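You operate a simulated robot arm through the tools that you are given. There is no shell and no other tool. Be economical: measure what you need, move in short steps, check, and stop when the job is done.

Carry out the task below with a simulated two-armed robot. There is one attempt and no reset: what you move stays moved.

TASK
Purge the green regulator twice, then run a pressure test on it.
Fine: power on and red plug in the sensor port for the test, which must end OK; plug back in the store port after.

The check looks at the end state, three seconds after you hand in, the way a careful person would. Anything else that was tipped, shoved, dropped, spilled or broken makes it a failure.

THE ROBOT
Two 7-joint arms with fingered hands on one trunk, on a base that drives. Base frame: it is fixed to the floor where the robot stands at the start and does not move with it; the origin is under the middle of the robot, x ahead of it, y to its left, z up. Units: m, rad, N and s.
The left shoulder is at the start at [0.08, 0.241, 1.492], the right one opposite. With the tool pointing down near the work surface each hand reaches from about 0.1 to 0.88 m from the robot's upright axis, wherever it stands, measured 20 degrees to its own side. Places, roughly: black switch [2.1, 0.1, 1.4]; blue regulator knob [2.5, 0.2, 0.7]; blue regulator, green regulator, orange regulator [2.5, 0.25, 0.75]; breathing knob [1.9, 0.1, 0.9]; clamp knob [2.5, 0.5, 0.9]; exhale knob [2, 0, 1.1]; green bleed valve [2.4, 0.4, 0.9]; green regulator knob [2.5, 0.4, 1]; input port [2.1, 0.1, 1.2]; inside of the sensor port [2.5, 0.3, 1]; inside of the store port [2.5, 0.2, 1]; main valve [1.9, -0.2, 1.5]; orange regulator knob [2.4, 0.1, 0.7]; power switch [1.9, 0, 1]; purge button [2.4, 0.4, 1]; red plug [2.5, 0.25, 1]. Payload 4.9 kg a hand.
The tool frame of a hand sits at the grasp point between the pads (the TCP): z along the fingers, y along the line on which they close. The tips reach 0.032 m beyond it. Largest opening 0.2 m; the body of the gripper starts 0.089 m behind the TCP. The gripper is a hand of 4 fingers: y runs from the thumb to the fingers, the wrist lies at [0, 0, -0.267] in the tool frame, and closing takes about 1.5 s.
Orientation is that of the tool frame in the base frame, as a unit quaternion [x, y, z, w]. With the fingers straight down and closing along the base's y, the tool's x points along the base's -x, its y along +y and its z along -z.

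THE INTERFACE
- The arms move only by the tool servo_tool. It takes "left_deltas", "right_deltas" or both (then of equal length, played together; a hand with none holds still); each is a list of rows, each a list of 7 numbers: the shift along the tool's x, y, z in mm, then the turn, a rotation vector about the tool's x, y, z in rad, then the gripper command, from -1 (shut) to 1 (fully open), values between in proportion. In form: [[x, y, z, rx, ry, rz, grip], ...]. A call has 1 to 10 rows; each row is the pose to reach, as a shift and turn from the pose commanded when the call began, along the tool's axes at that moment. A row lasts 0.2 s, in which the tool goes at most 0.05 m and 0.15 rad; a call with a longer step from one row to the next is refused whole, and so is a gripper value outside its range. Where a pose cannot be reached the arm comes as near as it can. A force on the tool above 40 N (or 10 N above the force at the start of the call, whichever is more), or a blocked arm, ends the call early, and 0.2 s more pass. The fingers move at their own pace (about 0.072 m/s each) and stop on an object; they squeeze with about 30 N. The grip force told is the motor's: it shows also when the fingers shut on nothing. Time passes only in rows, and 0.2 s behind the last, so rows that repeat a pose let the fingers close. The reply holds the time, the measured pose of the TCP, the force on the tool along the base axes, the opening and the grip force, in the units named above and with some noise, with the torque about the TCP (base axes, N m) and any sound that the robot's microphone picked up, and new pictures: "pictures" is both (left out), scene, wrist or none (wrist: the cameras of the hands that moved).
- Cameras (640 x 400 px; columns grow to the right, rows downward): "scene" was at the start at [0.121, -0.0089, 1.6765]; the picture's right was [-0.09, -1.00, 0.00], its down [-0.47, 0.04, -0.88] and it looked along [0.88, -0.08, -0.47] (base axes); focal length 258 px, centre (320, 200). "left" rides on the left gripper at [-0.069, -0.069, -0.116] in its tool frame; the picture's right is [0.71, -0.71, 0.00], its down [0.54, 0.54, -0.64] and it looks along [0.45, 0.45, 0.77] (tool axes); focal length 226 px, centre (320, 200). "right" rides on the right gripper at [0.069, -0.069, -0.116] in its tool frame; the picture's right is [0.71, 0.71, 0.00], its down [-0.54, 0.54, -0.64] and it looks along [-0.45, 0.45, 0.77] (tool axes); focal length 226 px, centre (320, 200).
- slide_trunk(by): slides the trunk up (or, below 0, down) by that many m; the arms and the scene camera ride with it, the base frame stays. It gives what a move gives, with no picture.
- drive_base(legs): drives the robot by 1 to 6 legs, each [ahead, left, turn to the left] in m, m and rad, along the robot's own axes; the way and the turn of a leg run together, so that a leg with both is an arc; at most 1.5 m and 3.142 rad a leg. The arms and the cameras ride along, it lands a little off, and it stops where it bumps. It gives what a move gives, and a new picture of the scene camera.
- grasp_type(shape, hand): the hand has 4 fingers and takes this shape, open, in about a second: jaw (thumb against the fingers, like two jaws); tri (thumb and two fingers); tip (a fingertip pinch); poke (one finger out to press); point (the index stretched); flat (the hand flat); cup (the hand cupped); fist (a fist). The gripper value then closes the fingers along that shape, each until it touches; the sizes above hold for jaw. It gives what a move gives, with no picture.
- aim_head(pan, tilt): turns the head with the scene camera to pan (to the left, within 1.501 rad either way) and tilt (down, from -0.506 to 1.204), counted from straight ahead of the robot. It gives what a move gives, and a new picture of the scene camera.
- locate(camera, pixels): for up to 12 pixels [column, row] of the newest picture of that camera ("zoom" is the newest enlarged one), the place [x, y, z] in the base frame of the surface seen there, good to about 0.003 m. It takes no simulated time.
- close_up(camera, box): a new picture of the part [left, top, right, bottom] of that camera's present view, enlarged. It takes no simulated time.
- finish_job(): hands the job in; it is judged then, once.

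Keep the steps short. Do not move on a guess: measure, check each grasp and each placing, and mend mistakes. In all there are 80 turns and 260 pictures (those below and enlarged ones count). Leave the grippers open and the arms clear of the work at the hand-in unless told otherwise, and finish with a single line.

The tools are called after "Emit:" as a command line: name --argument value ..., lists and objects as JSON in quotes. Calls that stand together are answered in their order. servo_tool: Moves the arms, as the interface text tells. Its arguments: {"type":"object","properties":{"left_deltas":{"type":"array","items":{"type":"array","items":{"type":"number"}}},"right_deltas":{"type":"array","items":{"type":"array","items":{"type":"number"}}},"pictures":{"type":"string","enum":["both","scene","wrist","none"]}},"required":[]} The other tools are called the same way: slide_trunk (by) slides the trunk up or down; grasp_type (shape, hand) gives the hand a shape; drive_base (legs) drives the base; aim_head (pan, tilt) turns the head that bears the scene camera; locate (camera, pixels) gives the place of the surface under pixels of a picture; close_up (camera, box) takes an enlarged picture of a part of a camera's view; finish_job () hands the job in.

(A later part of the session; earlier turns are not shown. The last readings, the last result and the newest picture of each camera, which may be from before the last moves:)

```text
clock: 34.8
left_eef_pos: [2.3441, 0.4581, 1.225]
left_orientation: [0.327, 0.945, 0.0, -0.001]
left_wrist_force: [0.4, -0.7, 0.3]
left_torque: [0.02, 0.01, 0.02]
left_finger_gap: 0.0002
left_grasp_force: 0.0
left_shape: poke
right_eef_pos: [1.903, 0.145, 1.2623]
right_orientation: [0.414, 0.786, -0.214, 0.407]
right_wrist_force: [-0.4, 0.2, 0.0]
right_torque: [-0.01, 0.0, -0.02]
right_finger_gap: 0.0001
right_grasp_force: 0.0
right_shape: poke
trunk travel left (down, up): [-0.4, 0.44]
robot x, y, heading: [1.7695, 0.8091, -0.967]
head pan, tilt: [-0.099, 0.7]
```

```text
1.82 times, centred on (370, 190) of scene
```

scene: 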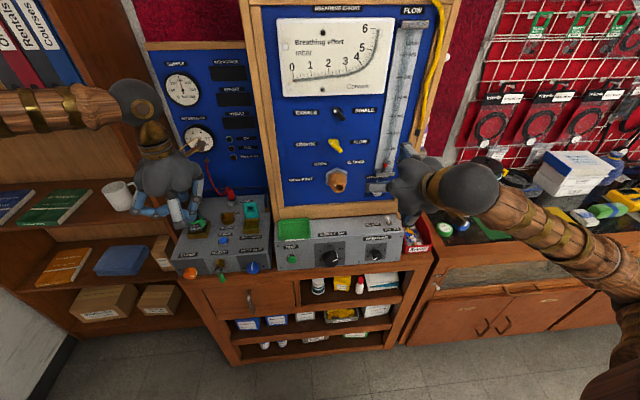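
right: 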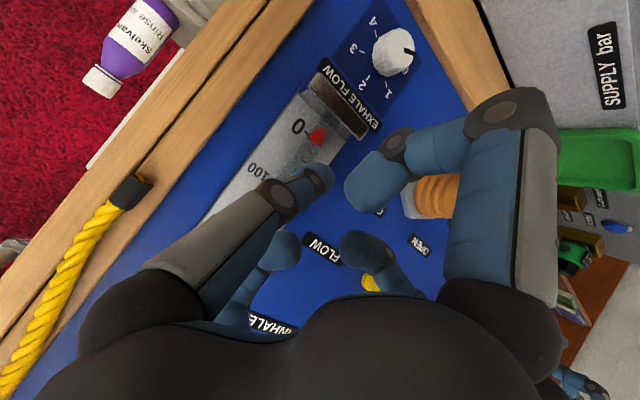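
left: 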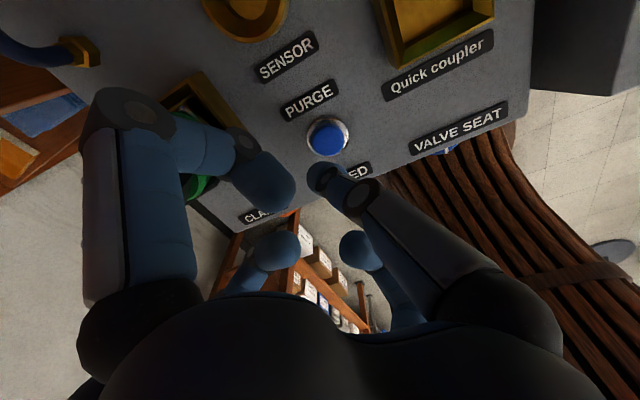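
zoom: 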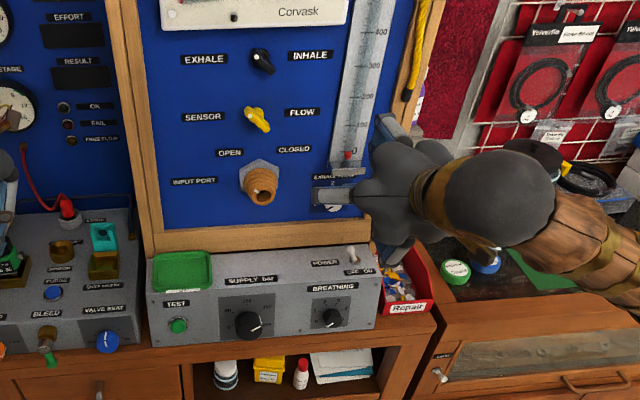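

Clear again. I'll lower the pitched right hand straight down 0.19 m in front of the switch, then forward 0.05 m, and look.

Emit:
servo_tool --right_deltas '[[32, 0, 22, 0, 0, 0, 1], [64, 0, 45, 0, 0, 0, 1], [96, 0, 67, 0, 0, 0, 1], [128, 0, 89, 0, 0, 0, 1], [156, 0, 109, 0, 0, 0, 1], [141, 0, 129, 0, 0, 0, 1], [127, 0, 150, 0, 0, 0, 1]]' --pictures "wrist"

Emit:
close_up --camera "scene" --box '[310, 190, 450, 290]'

```text
clock: 36.4
left_eef_pos: [2.3451, 0.4581, 1.2241]
left_orientation: [0.329, 0.944, 0.0, -0.001]
left_wrist_force: [0.0, -0.4, -0.9]
left_torque: [0.01, 0.0, 0.01]
left_finger_gap: 0.0
left_grasp_force: 0.1
left_shape: poke
right_eef_pos: [1.9318, 0.1029, 1.0701]
right_orientation: [0.413, 0.785, -0.214, 0.408]
right_wrist_force: [-0.4, 0.1, 0.5]
right_torque: [0.04, 0.0, 0.04]
right_finger_gap: 0.0
right_grasp_force: 0.0
right_shape: poke
trunk travel left (down, up): [-0.4, 0.44]
robot x, y, heading: [1.7689, 0.8095, -0.958]
head pan, tilt: [-0.099, 0.7]
```

right: 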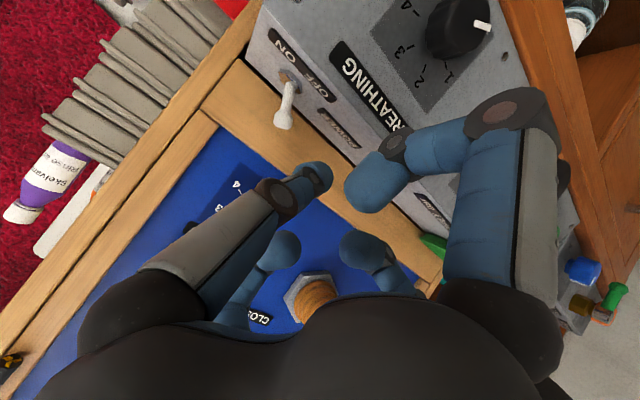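

```text
4.00 times, centred on (380, 240) of scene
```

zoom: 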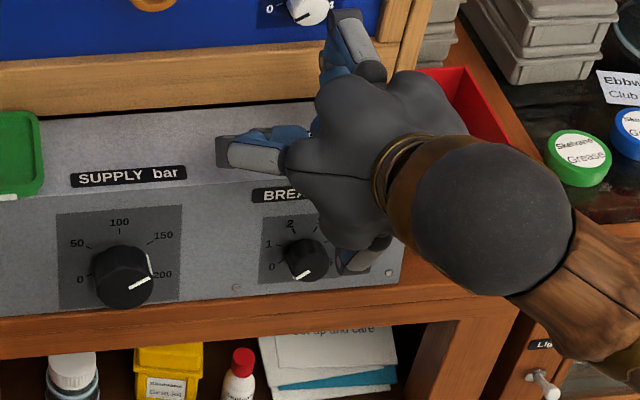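

Emit:
locate --camera "right" --pixels '[[315, 175], [318, 165], [283, 118], [287, 75], [475, 110], [545, 105], [380, 185], [330, 178]]'

Emit:
close_up --camera "right" --box '[220, 20, 380, 220]'

```text
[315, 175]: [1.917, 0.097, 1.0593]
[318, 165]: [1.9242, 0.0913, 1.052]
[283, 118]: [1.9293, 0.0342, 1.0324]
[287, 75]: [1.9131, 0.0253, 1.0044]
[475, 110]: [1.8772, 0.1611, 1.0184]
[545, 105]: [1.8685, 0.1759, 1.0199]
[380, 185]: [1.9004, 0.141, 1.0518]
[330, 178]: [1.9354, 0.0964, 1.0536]
```

```text
2.00 times, centred on (300, 120) of right
```

zoom: 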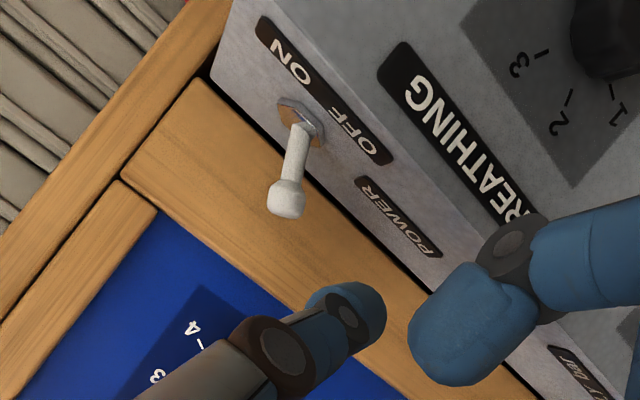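

The tip is about 28 mm left of the toggle, 35 mm short of it and 25 mm above. I'll go forward and down 34 mm each, then look.

Emit:
servo_tool --right_deltas '[[4, 0, 24, 0, 0, 0, 1], [8, 0, 46, 0, 0, 0, 1]]' --pictures "none"

Emit:
close_up --camera "right" --box '[220, 20, 380, 220]'

Emit:
locate --camera "zoom" --pixels '[[350, 290], [365, 290], [340, 300], [290, 200]]'

```text
clock: 37.0
left_eef_pos: [2.3438, 0.4576, 1.2248]
left_orientation: [0.328, 0.945, 0.0, 0.0]
left_wrist_force: [-0.1, 0.8, -0.3]
left_torque: [-0.02, 0.02, 0.02]
left_finger_gap: 0.0001
left_grasp_force: 0.0
left_shape: poke
right_eef_pos: [1.9495, 0.0771, 1.0384]
right_orientation: [0.413, 0.786, -0.213, 0.407]
right_wrist_force: [0.7, -0.2, 0.2]
right_torque: [-0.02, 0.01, -0.01]
right_finger_gap: 0.0
right_grasp_force: 0.0
right_shape: poke
trunk travel left (down, up): [-0.4, 0.44]
robot x, y, heading: [1.767, 0.8104, -0.966]
head pan, tilt: [-0.099, 0.7]
```

```text
2.00 times, centred on (300, 120) of right
```

zoom: 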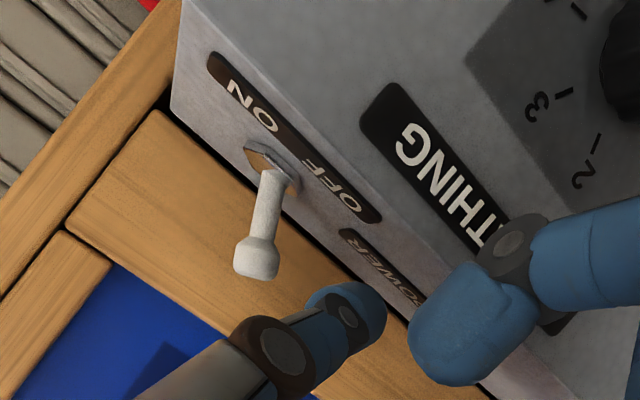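

```text
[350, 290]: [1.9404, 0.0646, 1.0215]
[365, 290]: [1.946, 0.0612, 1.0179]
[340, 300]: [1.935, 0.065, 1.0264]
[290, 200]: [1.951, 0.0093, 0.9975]
```

I'll go 8 mm further forward, then sweep right 36 mm in small steps to flip the toggle.

Emit:
servo_tool --right_deltas '[[-5, 0, 7, 0, 0, 0, 1], [-5, -8, 7, 0, 0, 0, 1], [-5, -15, 7, 0, 0, 0, 1], [-5, -21, 7, 0, 0, 0, 1], [-5, -27, 7, 0, 0, 0, 1], [-5, -32, 7, 0, 0, 0, 1], [-5, -36, 7, 0, 0, 0, 1], [-5, -36, 7, 0, 0, 0, 1]]' --pictures "none"

Emit:
close_up --camera "right" --box '[220, 20, 380, 220]'

Emit:
close_up --camera "scene" --box '[150, 40, 290, 180]'

```text
clock: 38.8
left_eef_pos: [2.3438, 0.4585, 1.2244]
left_orientation: [0.327, 0.945, 0.0, 0.0]
left_wrist_force: [0.2, 0.2, -0.9]
left_torque: [-0.01, -0.04, 0.0]
left_finger_gap: 0.0
left_grasp_force: 0.0
left_shape: poke
right_eef_pos: [1.9264, 0.0498, 1.0391]
right_orientation: [0.413, 0.786, -0.214, 0.407]
right_wrist_force: [0.7, -0.5, -0.2]
right_torque: [0.03, 0.01, 0.03]
right_finger_gap: 0.0
right_grasp_force: 0.0
right_shape: poke
trunk travel left (down, up): [-0.4, 0.44]
robot x, y, heading: [1.7691, 0.8092, -0.968]
head pan, tilt: [-0.099, 0.7]
```

```text
2.00 times, centred on (300, 120) of right
```

zoom: 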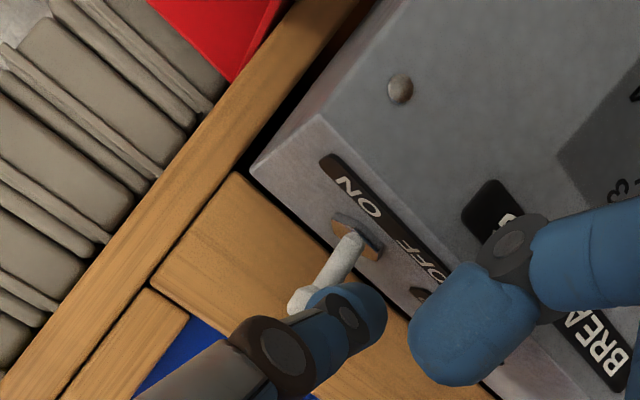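

```text
2.86 times, centred on (220, 110) of scene
```

zoom: 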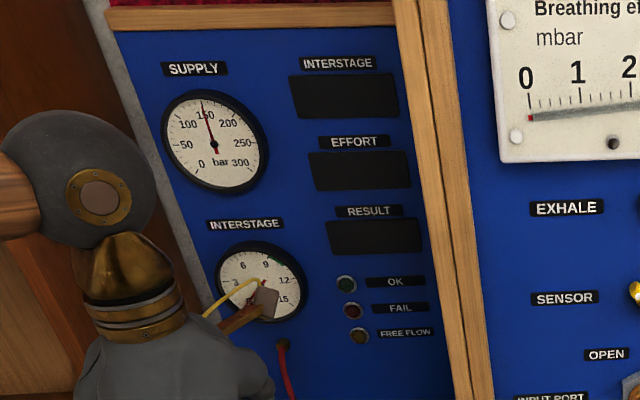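

The fingertip is just reaching the toggle. I'll continue right another 20 mm.

Emit:
servo_tool --right_deltas '[[0, -5, 0, 0, 0, 0, 1], [0, -9, 0, 0, 0, 0, 1], [0, -13, 0, 0, 0, 0, 1], [0, -17, 0, 0, 0, 0, 1], [0, -20, 0, 0, 0, 0, 1]]' --pictures "none"

Emit:
close_up --camera "right" --box '[220, 20, 380, 220]'

Emit:
close_up --camera "scene" --box '[150, 40, 290, 180]'

```text
clock: 40.0
left_eef_pos: [2.3448, 0.4597, 1.224]
left_orientation: [0.327, 0.945, 0.0, 0.0]
left_wrist_force: [0.7, 1.0, 0.1]
left_torque: [0.0, 0.0, -0.02]
left_finger_gap: 0.0002
left_grasp_force: 0.1
left_shape: poke
right_eef_pos: [1.9109, 0.042, 1.0395]
right_orientation: [0.412, 0.786, -0.214, 0.408]
right_wrist_force: [6.5, 8.6, 0.4]
right_torque: [0.14, -0.06, 0.13]
right_finger_gap: 0.0
right_grasp_force: 0.1
right_shape: poke
trunk travel left (down, up): [-0.4, 0.44]
robot x, y, heading: [1.7676, 0.8092, -0.967]
head pan, tilt: [-0.099, 0.7]
```

```text
2.00 times, centred on (300, 120) of right
```

zoom: 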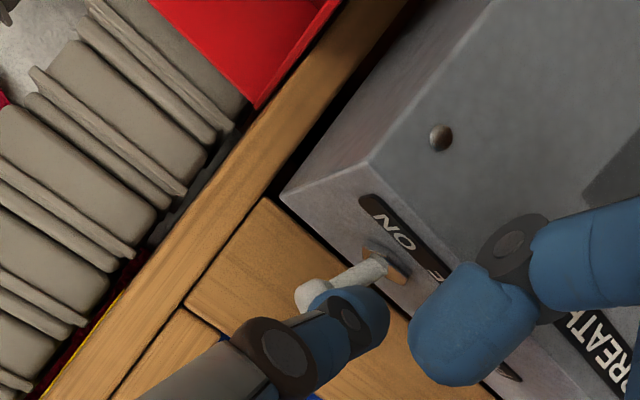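

```text
2.86 times, centred on (220, 110) of scene
```

zoom: 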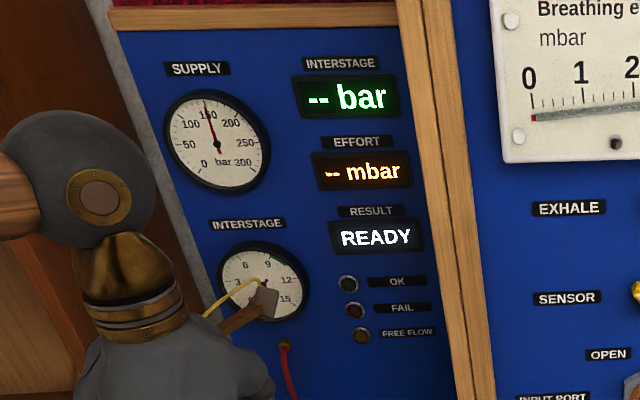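

Power is ON and the display reads READY. I'll retract the right hand (left, then back and up) and shape the left hand for a fingertip pinch.

Emit:
servo_tool --right_deltas '[[0, 12, 0, 0, 0, 0, 1], [0, 12, -35, 0, 0, 0, 1], [0, 12, -75, 0, 0, 0, 1], [0, 12, -110, 0, 0, 0, 1]]' --pictures "none"

Emit:
grasp_type --shape "tip" --hand "left"

Emit:
servo_tool --left_deltas '[[0, 0, 0, 0, 0, 0, 0]]'

Emit:
close_up --camera "scene" --box '[110, 80, 290, 260]'

```text
clock: 41.0
left_eef_pos: [2.3442, 0.4601, 1.2254]
left_orientation: [0.327, 0.945, 0.0, 0.0]
left_wrist_force: [0.1, -0.3, 0.6]
left_torque: [0.0, -0.03, -0.01]
left_finger_gap: 0.0
left_grasp_force: 0.0
left_shape: poke
right_eef_pos: [1.8661, 0.1191, 1.1035]
right_orientation: [0.413, 0.786, -0.214, 0.407]
right_wrist_force: [0.9, 0.0, -0.6]
right_torque: [-0.02, 0.0, 0.02]
right_finger_gap: 0.0
right_grasp_force: 0.2
right_shape: poke
trunk travel left (down, up): [-0.4, 0.44]
robot x, y, heading: [1.7713, 0.8099, -0.968]
head pan, tilt: [-0.099, 0.7]
```

```text
clock: 41.9
left_eef_pos: [2.3439, 0.4603, 1.2261]
left_orientation: [0.327, 0.945, 0.0, 0.0]
left_wrist_force: [0.6, -0.2, 0.1]
left_torque: [0.03, 0.04, -0.04]
left_finger_gap: 0.2
left_grasp_force: 0.0
left_shape: tip
right_eef_pos: [1.8685, 0.1173, 1.1053]
right_orientation: [0.413, 0.786, -0.214, 0.407]
right_wrist_force: [0.7, -0.9, -0.9]
right_torque: [-0.05, 0.03, -0.01]
right_finger_gap: 0.0
right_grasp_force: 0.0
right_shape: poke
trunk travel left (down, up): [-0.4, 0.44]
robot x, y, heading: [1.7703, 0.808, -0.968]
head pan, tilt: [-0.099, 0.7]
```

```text
clock: 42.3
left_eef_pos: [2.3451, 0.4584, 1.2252]
left_orientation: [0.327, 0.945, 0.0, 0.0]
left_wrist_force: [-1.4, -0.3, -0.3]
left_torque: [-0.01, -0.02, 0.01]
left_finger_gap: 0.1448
left_grasp_force: 0.2
left_shape: tip
right_eef_pos: [1.8673, 0.119, 1.1044]
right_orientation: [0.413, 0.786, -0.214, 0.407]
right_wrist_force: [0.3, 1.1, 0.2]
right_torque: [-0.01, 0.0, 0.0]
right_finger_gap: 0.0001
right_grasp_force: 0.0
right_shape: poke
trunk travel left (down, up): [-0.4, 0.44]
robot x, y, heading: [1.7692, 0.8092, -0.967]
head pan, tilt: [-0.099, 0.7]
```

scene: 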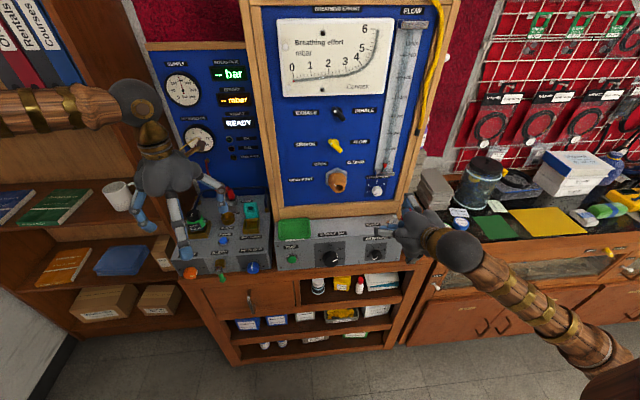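
left: 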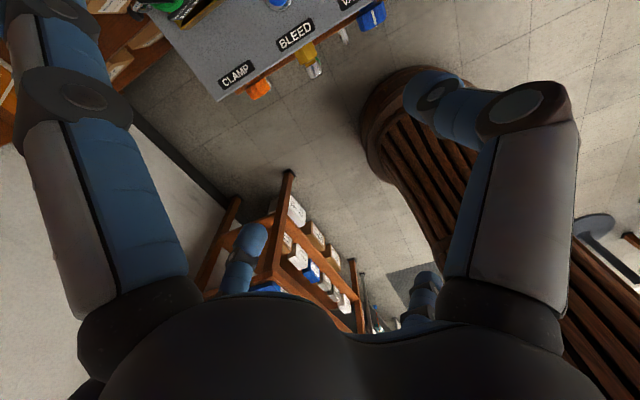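

```text
2.22 times, centred on (200, 170) of scene
```

zoom: 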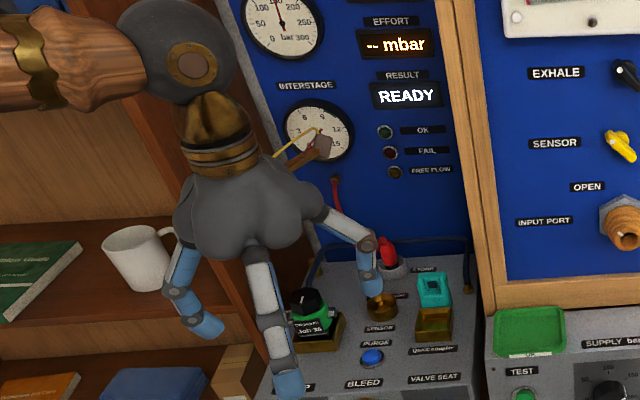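

In "tip" the two other fingers stay straight, which is awkward. I'll check "jaw" at a smaller opening.

Emit:
grasp_type --shape "jaw" --hand "left"

Emit:
servo_tool --left_deltas '[[0, 0, 0, 0, 0, 0, -0.5], [0, 0, 0, 0, 0, 0, -0.5], [0, 0, 0, 0, 0, 0, -0.5], [0, 0, 0, 0, 0, 0, -0.5], [0, 0, 0, 0, 0, 0, -0.5], [0, 0, 0, 0, 0, 0, -0.5]]' --pictures "wrist"

Emit:
close_up --camera "scene" --box '[110, 80, 290, 260]'

```text
clock: 43.2
left_eef_pos: [2.3445, 0.4593, 1.2243]
left_orientation: [0.328, 0.945, 0.0, -0.001]
left_wrist_force: [0.3, 0.0, -0.7]
left_torque: [0.01, -0.02, 0.0]
left_finger_gap: 0.2001
left_grasp_force: 0.0
left_shape: jaw
right_eef_pos: [1.8679, 0.1189, 1.1044]
right_orientation: [0.413, 0.785, -0.215, 0.408]
right_wrist_force: [0.5, -0.6, 0.1]
right_torque: [0.0, 0.01, -0.04]
right_finger_gap: 0.0
right_grasp_force: 0.1
right_shape: poke
trunk travel left (down, up): [-0.4, 0.44]
robot x, y, heading: [1.7671, 0.808, -0.969]
head pan, tilt: [-0.099, 0.7]
```

```text
clock: 44.6
left_eef_pos: [2.3444, 0.4597, 1.225]
left_orientation: [0.327, 0.945, 0.0, 0.0]
left_wrist_force: [0.9, -1.2, -0.3]
left_torque: [-0.01, 0.0, 0.01]
left_finger_gap: 0.0505
left_grasp_force: 0.1
left_shape: jaw
right_eef_pos: [1.8668, 0.1185, 1.1044]
right_orientation: [0.413, 0.786, -0.214, 0.407]
right_wrist_force: [0.1, 0.3, 0.2]
right_torque: [0.03, 0.01, -0.01]
right_finger_gap: 0.0
right_grasp_force: 0.1
right_shape: poke
trunk travel left (down, up): [-0.4, 0.44]
robot x, y, heading: [1.7681, 0.8099, -0.967]
head pan, tilt: [-0.099, 0.7]
```

left: 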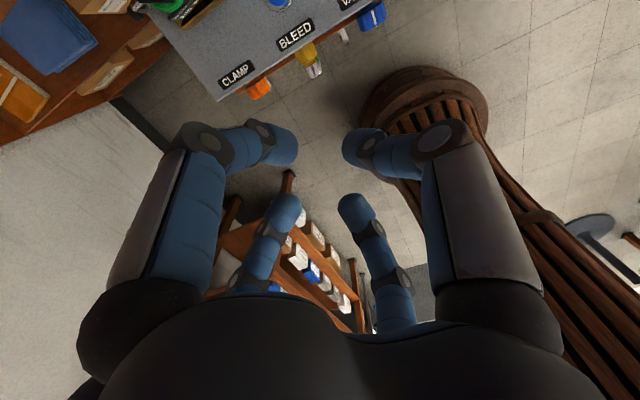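

```text
2.22 times, centred on (200, 170) of scene
```

zoom: 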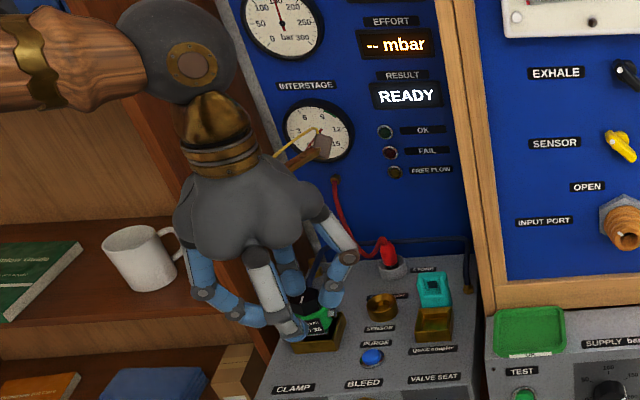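

Jaw closes four fingers radially. I'll look at "tri" too, and zoom in on the plug and its surroundings.

Emit:
grasp_type --shape "tri" --hand "left"

Emit:
servo_tool --left_deltas '[[0, 0, 0, 0, 0, 0, -0.5], [0, 0, 0, 0, 0, 0, -0.5], [0, 0, 0, 0, 0, 0, -0.5], [0, 0, 0, 0, 0, 0, -0.5], [0, 0, 0, 0, 0, 0, -0.5], [0, 0, 0, 0, 0, 0, -0.5]]' --pictures "wrist"

Emit:
close_up --camera "scene" --box '[110, 80, 290, 260]'

Emit:
close_up --camera "scene" --box '[185, 160, 275, 250]'

```text
clock: 45.5
left_eef_pos: [2.3448, 0.4598, 1.2253]
left_orientation: [0.328, 0.945, 0.0, 0.0]
left_wrist_force: [-0.5, -0.5, -1.0]
left_torque: [-0.01, -0.02, 0.0]
left_finger_gap: 0.2
left_grasp_force: 0.1
left_shape: tri
right_eef_pos: [1.8673, 0.118, 1.1048]
right_orientation: [0.413, 0.786, -0.214, 0.407]
right_wrist_force: [0.5, 0.8, 0.0]
right_torque: [0.02, 0.02, -0.01]
right_finger_gap: 0.0
right_grasp_force: 0.2
right_shape: poke
trunk travel left (down, up): [-0.4, 0.44]
robot x, y, heading: [1.7672, 0.8114, -0.967]
head pan, tilt: [-0.099, 0.7]
```

```text
clock: 46.9
left_eef_pos: [2.3439, 0.4601, 1.225]
left_orientation: [0.327, 0.945, 0.0, 0.0]
left_wrist_force: [-0.2, -0.4, -0.4]
left_torque: [0.05, -0.01, 0.01]
left_finger_gap: 0.0502
left_grasp_force: 0.1
left_shape: tri
right_eef_pos: [1.8679, 0.1176, 1.1049]
right_orientation: [0.413, 0.785, -0.215, 0.407]
right_wrist_force: [-0.2, -0.4, -0.2]
right_torque: [0.0, -0.01, 0.02]
right_finger_gap: 0.0002
right_grasp_force: 0.1
right_shape: poke
trunk travel left (down, up): [-0.4, 0.44]
robot x, y, heading: [1.769, 0.8118, -0.965]
head pan, tilt: [-0.099, 0.7]
```

left: 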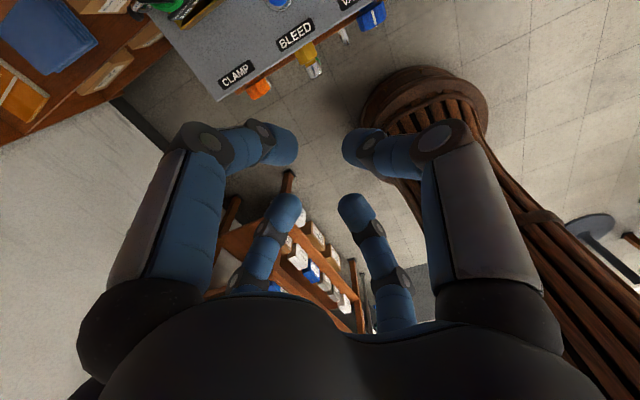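

```text
2.22 times, centred on (200, 170) of scene
```

zoom: 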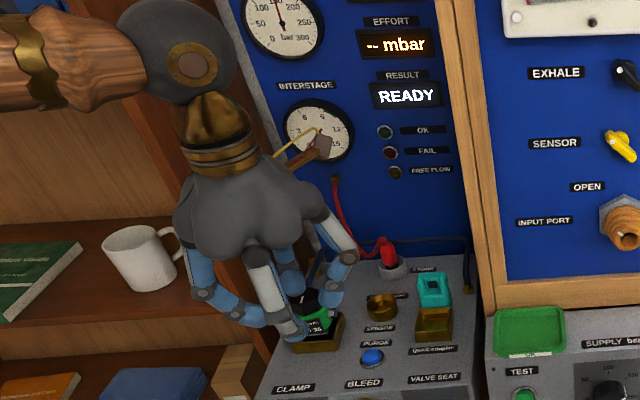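

```text
4.44 times, centred on (230, 205) of scene
```

zoom: 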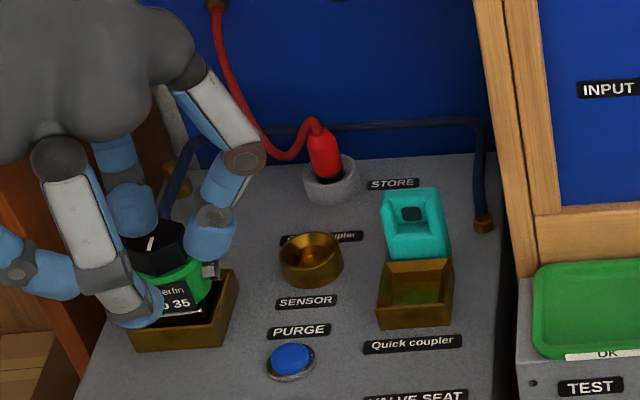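

"Tri" is the same as "jaw". Now I'll measure the plug, cups, panel and pipe.

Emit:
locate --camera "zoom" --pixels '[[320, 135], [325, 155], [328, 175], [309, 160], [341, 152], [330, 200], [305, 185], [356, 175], [380, 80], [400, 125], [410, 215], [265, 140]]'

Emit:
locate --camera "zoom" --pixels '[[311, 240], [311, 285], [281, 258], [342, 258], [312, 252], [355, 215], [290, 360], [420, 195], [385, 200], [442, 195], [480, 215], [265, 155]]'

```text
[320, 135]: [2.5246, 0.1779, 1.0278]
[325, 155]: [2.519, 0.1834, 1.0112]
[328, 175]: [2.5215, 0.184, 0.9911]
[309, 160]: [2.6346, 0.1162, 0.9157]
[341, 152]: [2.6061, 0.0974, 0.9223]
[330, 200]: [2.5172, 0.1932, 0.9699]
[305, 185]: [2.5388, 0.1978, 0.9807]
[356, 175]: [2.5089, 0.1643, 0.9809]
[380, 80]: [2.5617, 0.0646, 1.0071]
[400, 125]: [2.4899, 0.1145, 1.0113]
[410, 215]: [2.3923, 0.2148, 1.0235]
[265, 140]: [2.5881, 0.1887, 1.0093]
```

```text
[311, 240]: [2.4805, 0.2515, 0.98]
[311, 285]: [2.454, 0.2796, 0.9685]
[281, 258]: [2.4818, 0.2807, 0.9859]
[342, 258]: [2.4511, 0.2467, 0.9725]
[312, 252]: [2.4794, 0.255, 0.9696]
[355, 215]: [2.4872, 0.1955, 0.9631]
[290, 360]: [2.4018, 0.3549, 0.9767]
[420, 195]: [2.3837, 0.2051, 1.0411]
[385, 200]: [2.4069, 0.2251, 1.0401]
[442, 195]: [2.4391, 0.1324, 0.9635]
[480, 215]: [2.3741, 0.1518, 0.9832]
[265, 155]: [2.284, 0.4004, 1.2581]
```

The plug axis is near (2.524, 0.178), the panel is 11 cm behind it, and a thin pipe lies 3 cm behind. I'll move the left hand over the sensor port, rolled so the fingers straddle diagonally, and look down.

Emit:
servo_tool --left_deltas '[[-28, -10, 0, 0, 0, 0.135, -0.4], [-55, -20, 0, 0, 0, 0.27, -0.4], [-83, -30, 0, 0, 0, 0.406, -0.4], [-110, -40, 0, 0, 0, 0.542, -0.4], [-138, -50, 0, 0, 0, 0.678, -0.4], [-165, -60, 0, 0, 0, 0.813, -0.4], [-193, -70, 0, 0, 0, 0.949, -0.4], [-220, -80, 0, 0, 0, 1.085, -0.4]]'

Emit:
close_up --camera "left" --box '[180, 0, 460, 200]'

```text
clock: 48.7
left_eef_pos: [2.4671, 0.2593, 1.2229]
left_orientation: [0.769, 0.639, 0.001, -0.001]
left_wrist_force: [0.1, 0.1, -0.9]
left_torque: [0.01, 0.03, 0.0]
left_finger_gap: 0.0597
left_grasp_force: 0.1
left_shape: tri
right_eef_pos: [1.8657, 0.1167, 1.1036]
right_orientation: [0.413, 0.787, -0.213, 0.407]
right_wrist_force: [0.3, 0.1, 0.3]
right_torque: [0.04, -0.04, 0.02]
right_finger_gap: 0.0001
right_grasp_force: 0.0
right_shape: poke
trunk travel left (down, up): [-0.4, 0.44]
robot x, y, heading: [1.7652, 0.8064, -0.97]
head pan, tilt: [-0.099, 0.7]
```

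scene: 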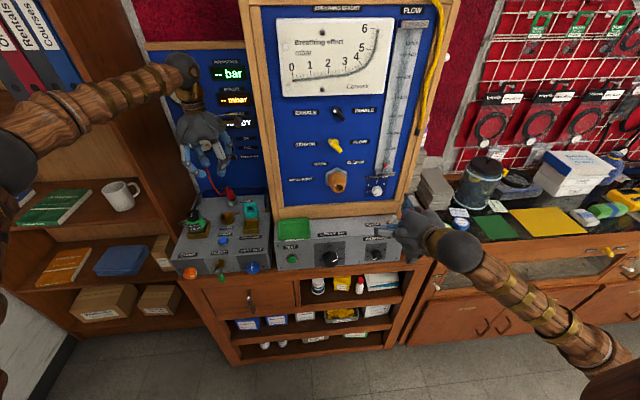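
left: 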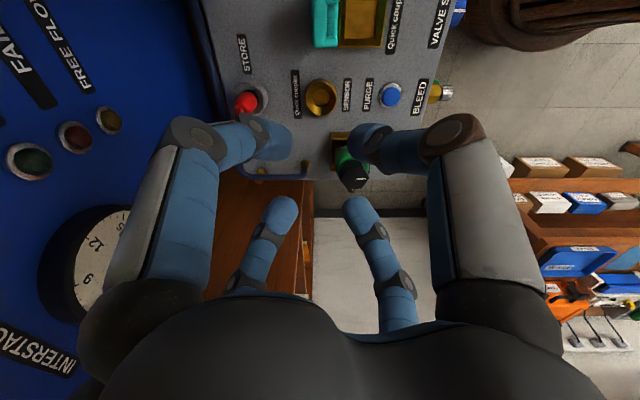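

```text
2.00 times, centred on (320, 100) of left
```

zoom: 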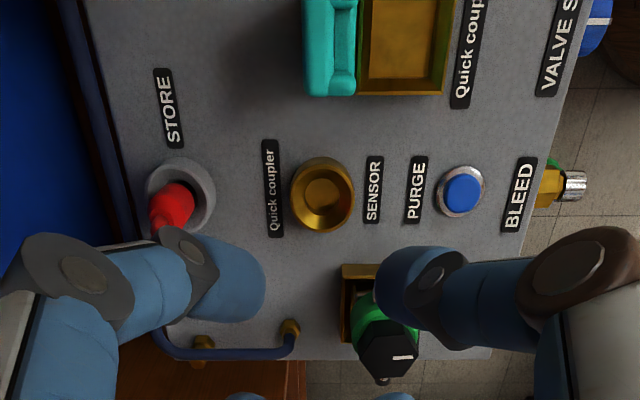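

Great view. I'll measure the cup rims precisely.

Emit:
locate --camera "zoom" --pixels '[[150, 200], [212, 195], [183, 160], [294, 195], [350, 195], [323, 160], [323, 233], [325, 192], [172, 205], [175, 190], [165, 225], [460, 195]]'

Emit:
locate --camera "left" --pixels '[[40, 200], [15, 100], [205, 60], [230, 172], [95, 230], [30, 160]]'

```text
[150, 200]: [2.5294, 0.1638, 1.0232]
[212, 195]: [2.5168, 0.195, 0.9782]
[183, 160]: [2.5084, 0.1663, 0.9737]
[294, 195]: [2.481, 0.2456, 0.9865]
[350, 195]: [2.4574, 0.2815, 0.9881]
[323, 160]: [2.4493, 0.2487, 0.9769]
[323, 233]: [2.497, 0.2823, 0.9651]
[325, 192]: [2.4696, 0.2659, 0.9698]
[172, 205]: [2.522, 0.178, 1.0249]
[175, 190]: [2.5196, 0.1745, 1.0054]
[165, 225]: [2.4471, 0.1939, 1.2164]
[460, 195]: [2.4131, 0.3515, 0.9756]
```

```text
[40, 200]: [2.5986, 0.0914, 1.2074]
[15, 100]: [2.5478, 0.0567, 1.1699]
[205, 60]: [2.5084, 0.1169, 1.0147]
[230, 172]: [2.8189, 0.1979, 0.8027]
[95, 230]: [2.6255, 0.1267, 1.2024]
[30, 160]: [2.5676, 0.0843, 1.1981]
```

The sensor centre is (2.469, 0.264) and the plug axis about (2.526, 0.177). I'll pitch the left hand 0.3 rad away from the panel lights, then move above the plug.

Emit:
servo_tool --left_deltas '[[0, 0, 0, -0.106, -0.105, 0, -0.5], [0, 0, 0, -0.213, -0.211, 0, -0.5], [-23, 24, 10, -0.213, -0.211, 0, -0.5], [-45, 47, 20, -0.213, -0.211, 0, -0.5], [-67, 70, 30, -0.213, -0.211, 0, -0.5], [-67, 70, 65, -0.213, -0.211, 0, -0.5], [-67, 70, 103, -0.213, -0.211, 0, -0.5]]'

Emit:
close_up --camera "left" --box '[180, 50, 460, 250]'

Emit:
close_up --camera "scene" --box '[170, 120, 280, 250]'

```text
clock: 50.3
left_eef_pos: [2.524, 0.1802, 1.1202]
left_orientation: [0.76, 0.633, -0.012, 0.149]
left_wrist_force: [0.0, -0.8, -0.2]
left_torque: [0.04, -0.03, -0.01]
left_finger_gap: 0.0503
left_grasp_force: 0.0
left_shape: tri
right_eef_pos: [1.8678, 0.1174, 1.1044]
right_orientation: [0.414, 0.785, -0.215, 0.408]
right_wrist_force: [0.1, -0.1, -0.2]
right_torque: [0.02, -0.01, -0.01]
right_finger_gap: 0.0001
right_grasp_force: 0.1
right_shape: poke
trunk travel left (down, up): [-0.4, 0.44]
robot x, y, heading: [1.7613, 0.8098, -0.968]
head pan, tilt: [-0.099, 0.7]
```

scene: 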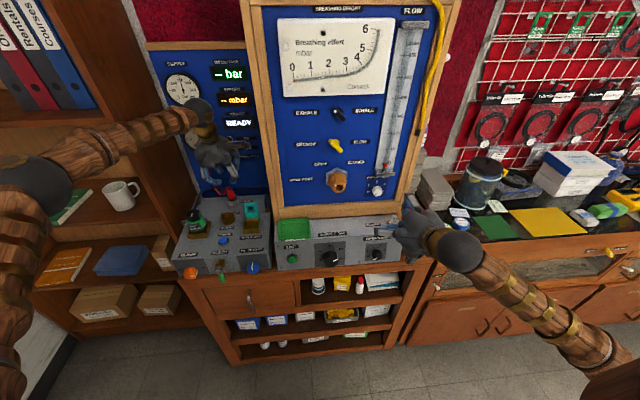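
left: 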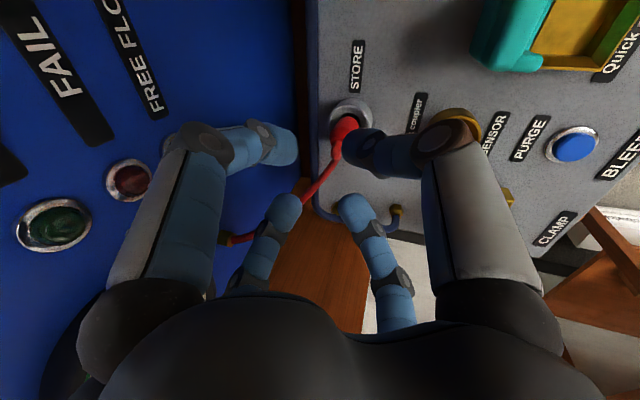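

```text
2.00 times, centred on (320, 150) of left
```

zoom: 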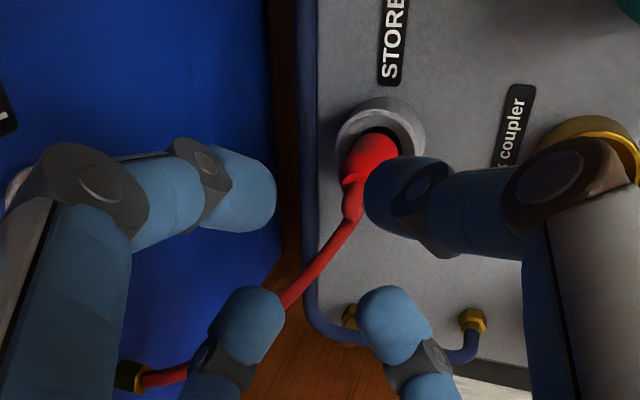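

```text
3.08 times, centred on (225, 185) of scene
```

zoom: 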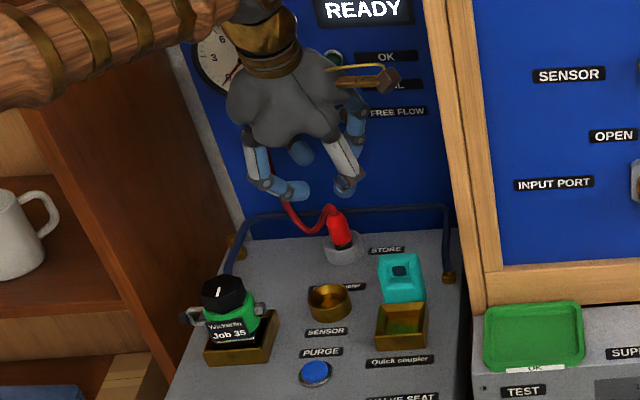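

Emit:
locate --camera "left" --pixels '[[350, 125], [342, 127], [345, 135], [331, 115], [368, 112], [350, 99], [356, 122], [318, 165]]'

Emit:
locate --camera "zoom" --pixels '[[337, 230], [343, 242], [330, 213], [343, 260], [330, 185], [345, 185], [295, 192], [420, 210]]'

```text
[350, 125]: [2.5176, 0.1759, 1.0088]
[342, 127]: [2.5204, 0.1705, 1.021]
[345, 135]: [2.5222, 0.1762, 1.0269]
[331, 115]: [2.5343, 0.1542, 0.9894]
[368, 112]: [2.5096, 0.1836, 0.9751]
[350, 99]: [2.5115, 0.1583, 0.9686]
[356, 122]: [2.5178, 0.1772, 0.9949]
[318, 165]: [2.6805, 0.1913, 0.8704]
```

```text
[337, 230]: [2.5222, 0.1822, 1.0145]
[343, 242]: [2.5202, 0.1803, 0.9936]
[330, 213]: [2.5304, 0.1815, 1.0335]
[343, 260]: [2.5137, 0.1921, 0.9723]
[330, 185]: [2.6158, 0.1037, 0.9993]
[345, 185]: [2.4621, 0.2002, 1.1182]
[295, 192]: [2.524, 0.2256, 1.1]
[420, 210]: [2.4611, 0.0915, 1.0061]
```

The hand is aligned within about 3 mm. I'll lower straight down 88 mm around the plug and check before closing.

Emit:
servo_tool --left_deltas '[[6.2, -6.3, 28.6, 0, 0, 0, -0.5], [12.5, -12.6, 57.3, 0, 0, 0, -0.5], [15.6, -15.8, 71.6, 0, 0, 0, -0.5], [18.3, -18.5, 84, 0, 0, 0, -0.5]]' --pictures "none"

Emit:
close_up --camera "left" --box '[200, 70, 440, 270]'

Emit:
close_up --camera "scene" --box '[180, 140, 270, 240]'

```text
clock: 51.3
left_eef_pos: [2.5252, 0.1807, 1.033]
left_orientation: [0.759, 0.633, -0.013, 0.148]
left_wrist_force: [-0.1, -0.3, 1.1]
left_torque: [-0.02, 0.02, 0.0]
left_finger_gap: 0.0503
left_grasp_force: 0.2
left_shape: tri
right_eef_pos: [1.8667, 0.1177, 1.1038]
right_orientation: [0.413, 0.786, -0.214, 0.408]
right_wrist_force: [0.4, -0.7, 0.7]
right_torque: [0.02, -0.02, 0.0]
right_finger_gap: 0.0
right_grasp_force: 0.2
right_shape: poke
trunk travel left (down, up): [-0.4, 0.44]
robot x, y, heading: [1.766, 0.8112, -0.966]
head pan, tilt: [-0.099, 0.7]
```

```text
2.00 times, centred on (320, 170) of left
```

zoom: 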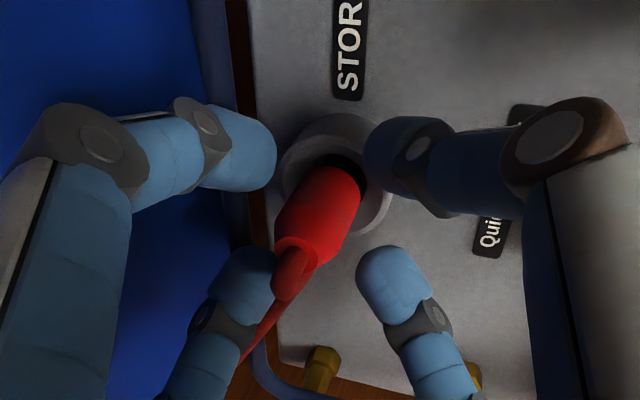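

```text
4.00 times, centred on (225, 190) of scene
```

zoom: 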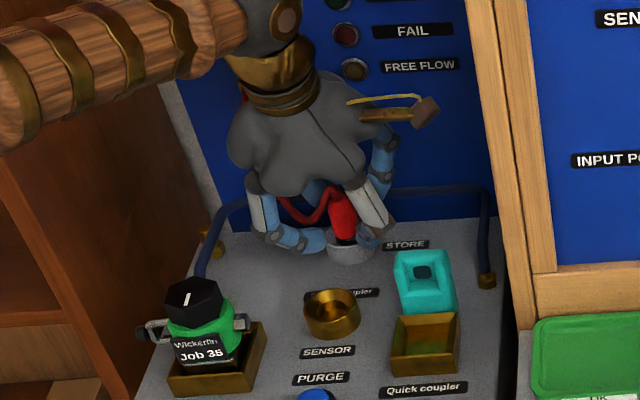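

The plug sits centred between the four fingers. Closing.

Emit:
servo_tool --left_deltas '[[0, 0, 0, 0, 0, 0, -0.7], [0, 0, 0, 0, 0, 0, -0.9], [0, 0, 0, 0, 0, 0, -1], [0, 0, 0, 0, 0, 0, -1], [0, 0, 0, 0, 0, 0, -1], [0, 0, 0, 0, 0, 0, -1]]' --pictures "none"

Emit:
close_up --camera "left" --box '[200, 70, 440, 270]'

```text
clock: 52.7
left_eef_pos: [2.5233, 0.1829, 1.0343]
left_orientation: [0.76, 0.633, -0.013, 0.149]
left_wrist_force: [-1.2, 1.0, 0.0]
left_torque: [0.0, 0.02, 0.0]
left_finger_gap: 0.018
left_grasp_force: 30.2
left_shape: tri
right_eef_pos: [1.8662, 0.1175, 1.1037]
right_orientation: [0.413, 0.786, -0.214, 0.407]
right_wrist_force: [0.2, 0.3, -0.6]
right_torque: [0.01, -0.02, -0.03]
right_finger_gap: 0.0001
right_grasp_force: 0.0
right_shape: poke
trunk travel left (down, up): [-0.4, 0.44]
robot x, y, heading: [1.7683, 0.8067, -0.968]
head pan, tilt: [-0.099, 0.7]
```

```text
2.00 times, centred on (320, 170) of left
```

zoom: 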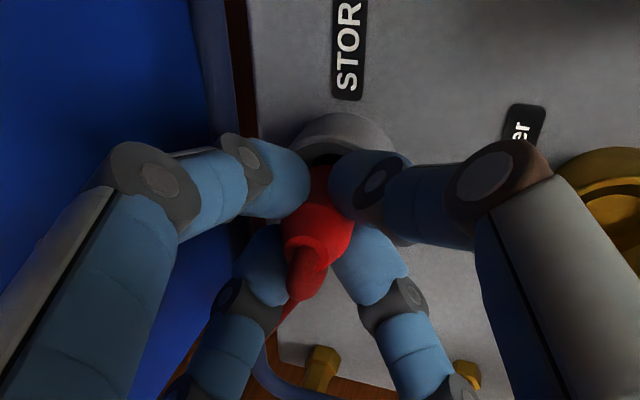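

Gripped (gap 18 mm, 30 N). Pulling the plug straight up 60 mm.

Emit:
servo_tool --left_deltas '[[-2, 2.1, -9.5, 0, 0, 0, -1], [-4.2, 4.2, -19.1, 0, 0, 0, -1], [-8.3, 8.4, -38.2, 0, 0, 0, -1], [-12.5, 12.6, -57.3, 0, 0, 0, -1]]' --pictures "wrist"

Emit:
close_up --camera "scene" --box '[180, 140, 270, 240]'

```text
clock: 53.7
left_eef_pos: [2.5234, 0.1818, 1.0967]
left_orientation: [0.76, 0.633, -0.013, 0.149]
left_wrist_force: [0.4, -0.1, -1.0]
left_torque: [-0.03, -0.01, 0.04]
left_finger_gap: 0.0176
left_grasp_force: 30.4
left_shape: tri
right_eef_pos: [1.8671, 0.1186, 1.1053]
right_orientation: [0.412, 0.786, -0.214, 0.408]
right_wrist_force: [-0.3, -0.3, -0.3]
right_torque: [-0.04, 0.01, -0.01]
right_finger_gap: 0.0
right_grasp_force: 0.0
right_shape: poke
trunk travel left (down, up): [-0.4, 0.44]
robot x, y, heading: [1.7698, 0.8072, -0.967]
head pan, tilt: [-0.099, 0.7]
```

left: 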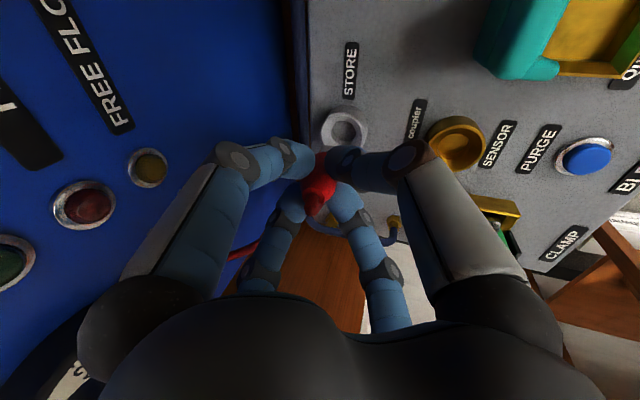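

```text
4.00 times, centred on (225, 190) of scene
```

zoom: 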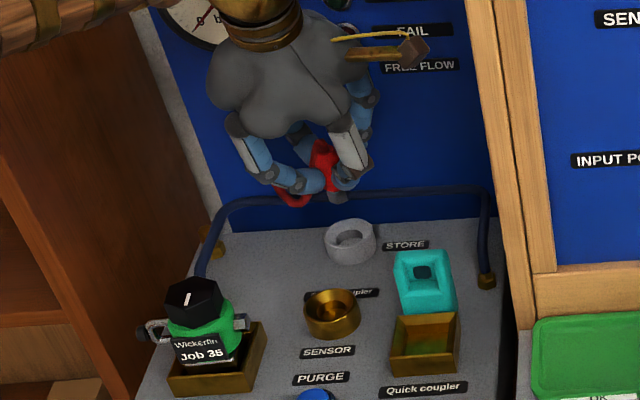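

The plug is out. Now I'll measure both cups' rims from both views.

Emit:
locate --camera "zoom" --pixels '[[328, 238], [374, 238], [350, 223], [352, 248], [352, 235], [307, 310], [359, 308], [332, 292], [332, 323], [332, 310]]'

Emit:
locate --camera "left" --pixels '[[345, 130], [325, 132], [366, 128], [346, 111], [343, 148], [455, 142], [432, 145], [484, 140], [458, 119], [453, 168]]'

```text
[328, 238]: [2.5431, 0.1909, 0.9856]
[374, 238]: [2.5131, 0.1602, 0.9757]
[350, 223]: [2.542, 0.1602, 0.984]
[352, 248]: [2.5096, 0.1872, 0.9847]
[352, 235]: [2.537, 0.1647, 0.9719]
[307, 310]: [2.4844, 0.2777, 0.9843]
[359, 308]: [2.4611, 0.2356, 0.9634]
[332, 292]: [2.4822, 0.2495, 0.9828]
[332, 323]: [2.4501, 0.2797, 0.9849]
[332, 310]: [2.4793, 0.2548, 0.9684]
```

```text
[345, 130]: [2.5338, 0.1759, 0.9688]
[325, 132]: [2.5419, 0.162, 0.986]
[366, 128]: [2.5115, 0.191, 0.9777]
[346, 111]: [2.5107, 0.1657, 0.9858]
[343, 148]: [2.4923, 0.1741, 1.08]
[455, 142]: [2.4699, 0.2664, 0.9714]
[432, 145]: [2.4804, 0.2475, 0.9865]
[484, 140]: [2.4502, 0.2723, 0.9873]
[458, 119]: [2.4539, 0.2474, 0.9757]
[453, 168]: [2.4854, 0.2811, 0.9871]
```

Store centre is (2.526, 0.176) and sensor centre (2.468, 0.2645), a shift of 0.106 m toward me. Moving over the sensor port at this height.

Emit:
servo_tool --left_deltas '[[23.7, -23.9, -10.4, 0, 0, 0, -1], [47.3, -47.8, -20.9, 0, 0, 0, -1], [71, -71.7, -31.3, 0, 0, 0, -1], [71, -71.7, -31.3, 0, 0, 0, -1]]' --pictures "wrist"

Emit:
close_up --camera "scene" --box '[180, 140, 270, 240]'

Emit:
close_up --camera "left" --box '[230, 70, 410, 240]'

```text
clock: 54.7
left_eef_pos: [2.4628, 0.2684, 1.0941]
left_orientation: [0.76, 0.633, -0.014, 0.148]
left_wrist_force: [0.2, 0.3, -0.8]
left_torque: [-0.01, 0.01, 0.01]
left_finger_gap: 0.0179
left_grasp_force: 29.6
left_shape: tri
right_eef_pos: [1.8678, 0.1183, 1.1046]
right_orientation: [0.414, 0.786, -0.214, 0.407]
right_wrist_force: [0.1, -0.6, 0.2]
right_torque: [-0.05, -0.02, -0.02]
right_finger_gap: 0.0
right_grasp_force: 0.1
right_shape: poke
trunk travel left (down, up): [-0.4, 0.44]
robot x, y, heading: [1.7614, 0.8072, -0.971]
head pan, tilt: [-0.099, 0.7]
```

left: 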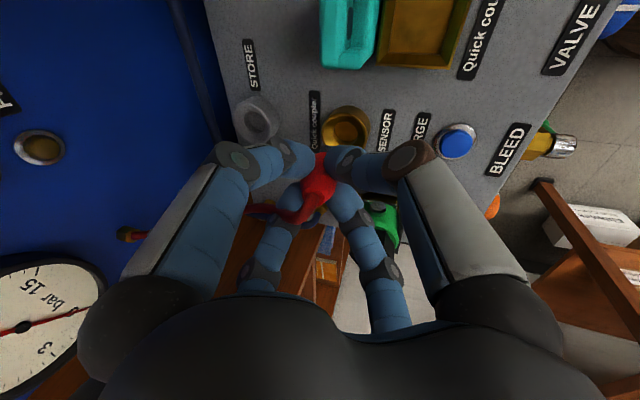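

```text
4.00 times, centred on (225, 190) of scene
```

zoom: 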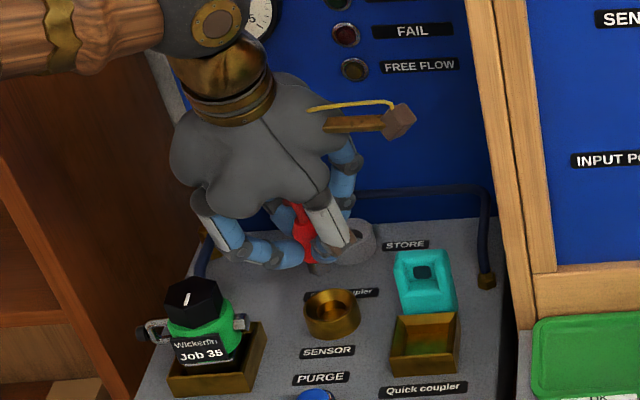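

```text
2.35 times, centred on (320, 155) of left
```

zoom: 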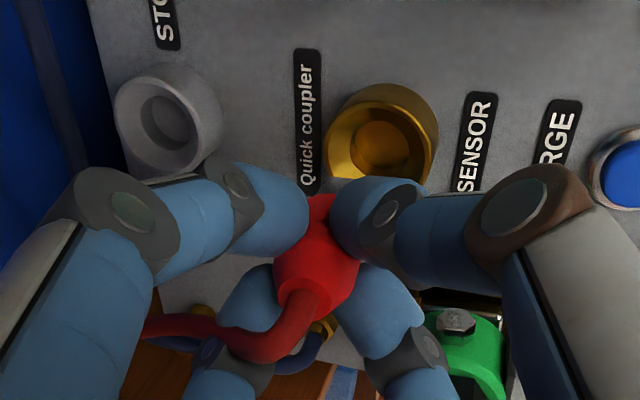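

Near alignment. Before lowering I'll check the left-rear finger's clearance to the green regulator.

Emit:
locate --camera "left" --pixels '[[375, 270], [365, 235], [385, 295], [350, 210], [405, 160], [345, 165], [382, 207], [385, 225]]'

Emit:
locate --camera "scene" --pixels '[[237, 202], [240, 206], [231, 195], [247, 203], [250, 205], [196, 213], [190, 222], [242, 205]]'

Emit:
close_up --camera "scene" --box '[180, 180, 250, 240]'

```text
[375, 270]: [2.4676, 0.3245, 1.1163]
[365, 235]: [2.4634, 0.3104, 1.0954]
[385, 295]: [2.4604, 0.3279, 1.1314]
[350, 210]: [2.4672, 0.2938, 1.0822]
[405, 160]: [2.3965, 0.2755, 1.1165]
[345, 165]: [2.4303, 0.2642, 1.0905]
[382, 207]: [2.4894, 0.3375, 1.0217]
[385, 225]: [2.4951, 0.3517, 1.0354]
```

```text
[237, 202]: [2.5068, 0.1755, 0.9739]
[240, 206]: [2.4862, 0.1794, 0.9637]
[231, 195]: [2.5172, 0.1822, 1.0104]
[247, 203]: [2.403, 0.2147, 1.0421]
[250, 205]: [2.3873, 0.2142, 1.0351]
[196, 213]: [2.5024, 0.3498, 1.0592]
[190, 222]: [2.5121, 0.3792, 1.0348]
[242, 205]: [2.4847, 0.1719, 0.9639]
```

```text
6.67 times, centred on (215, 210) of scene
```

zoom: 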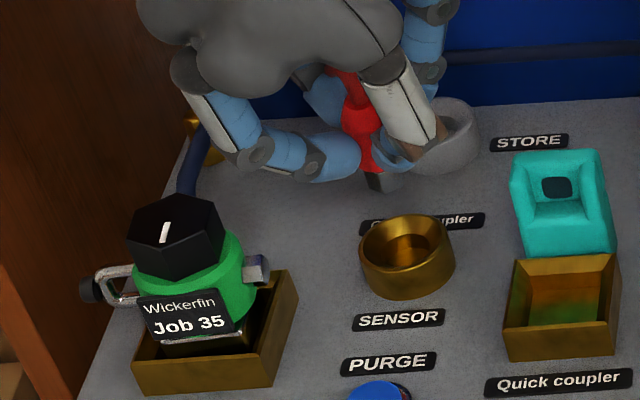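

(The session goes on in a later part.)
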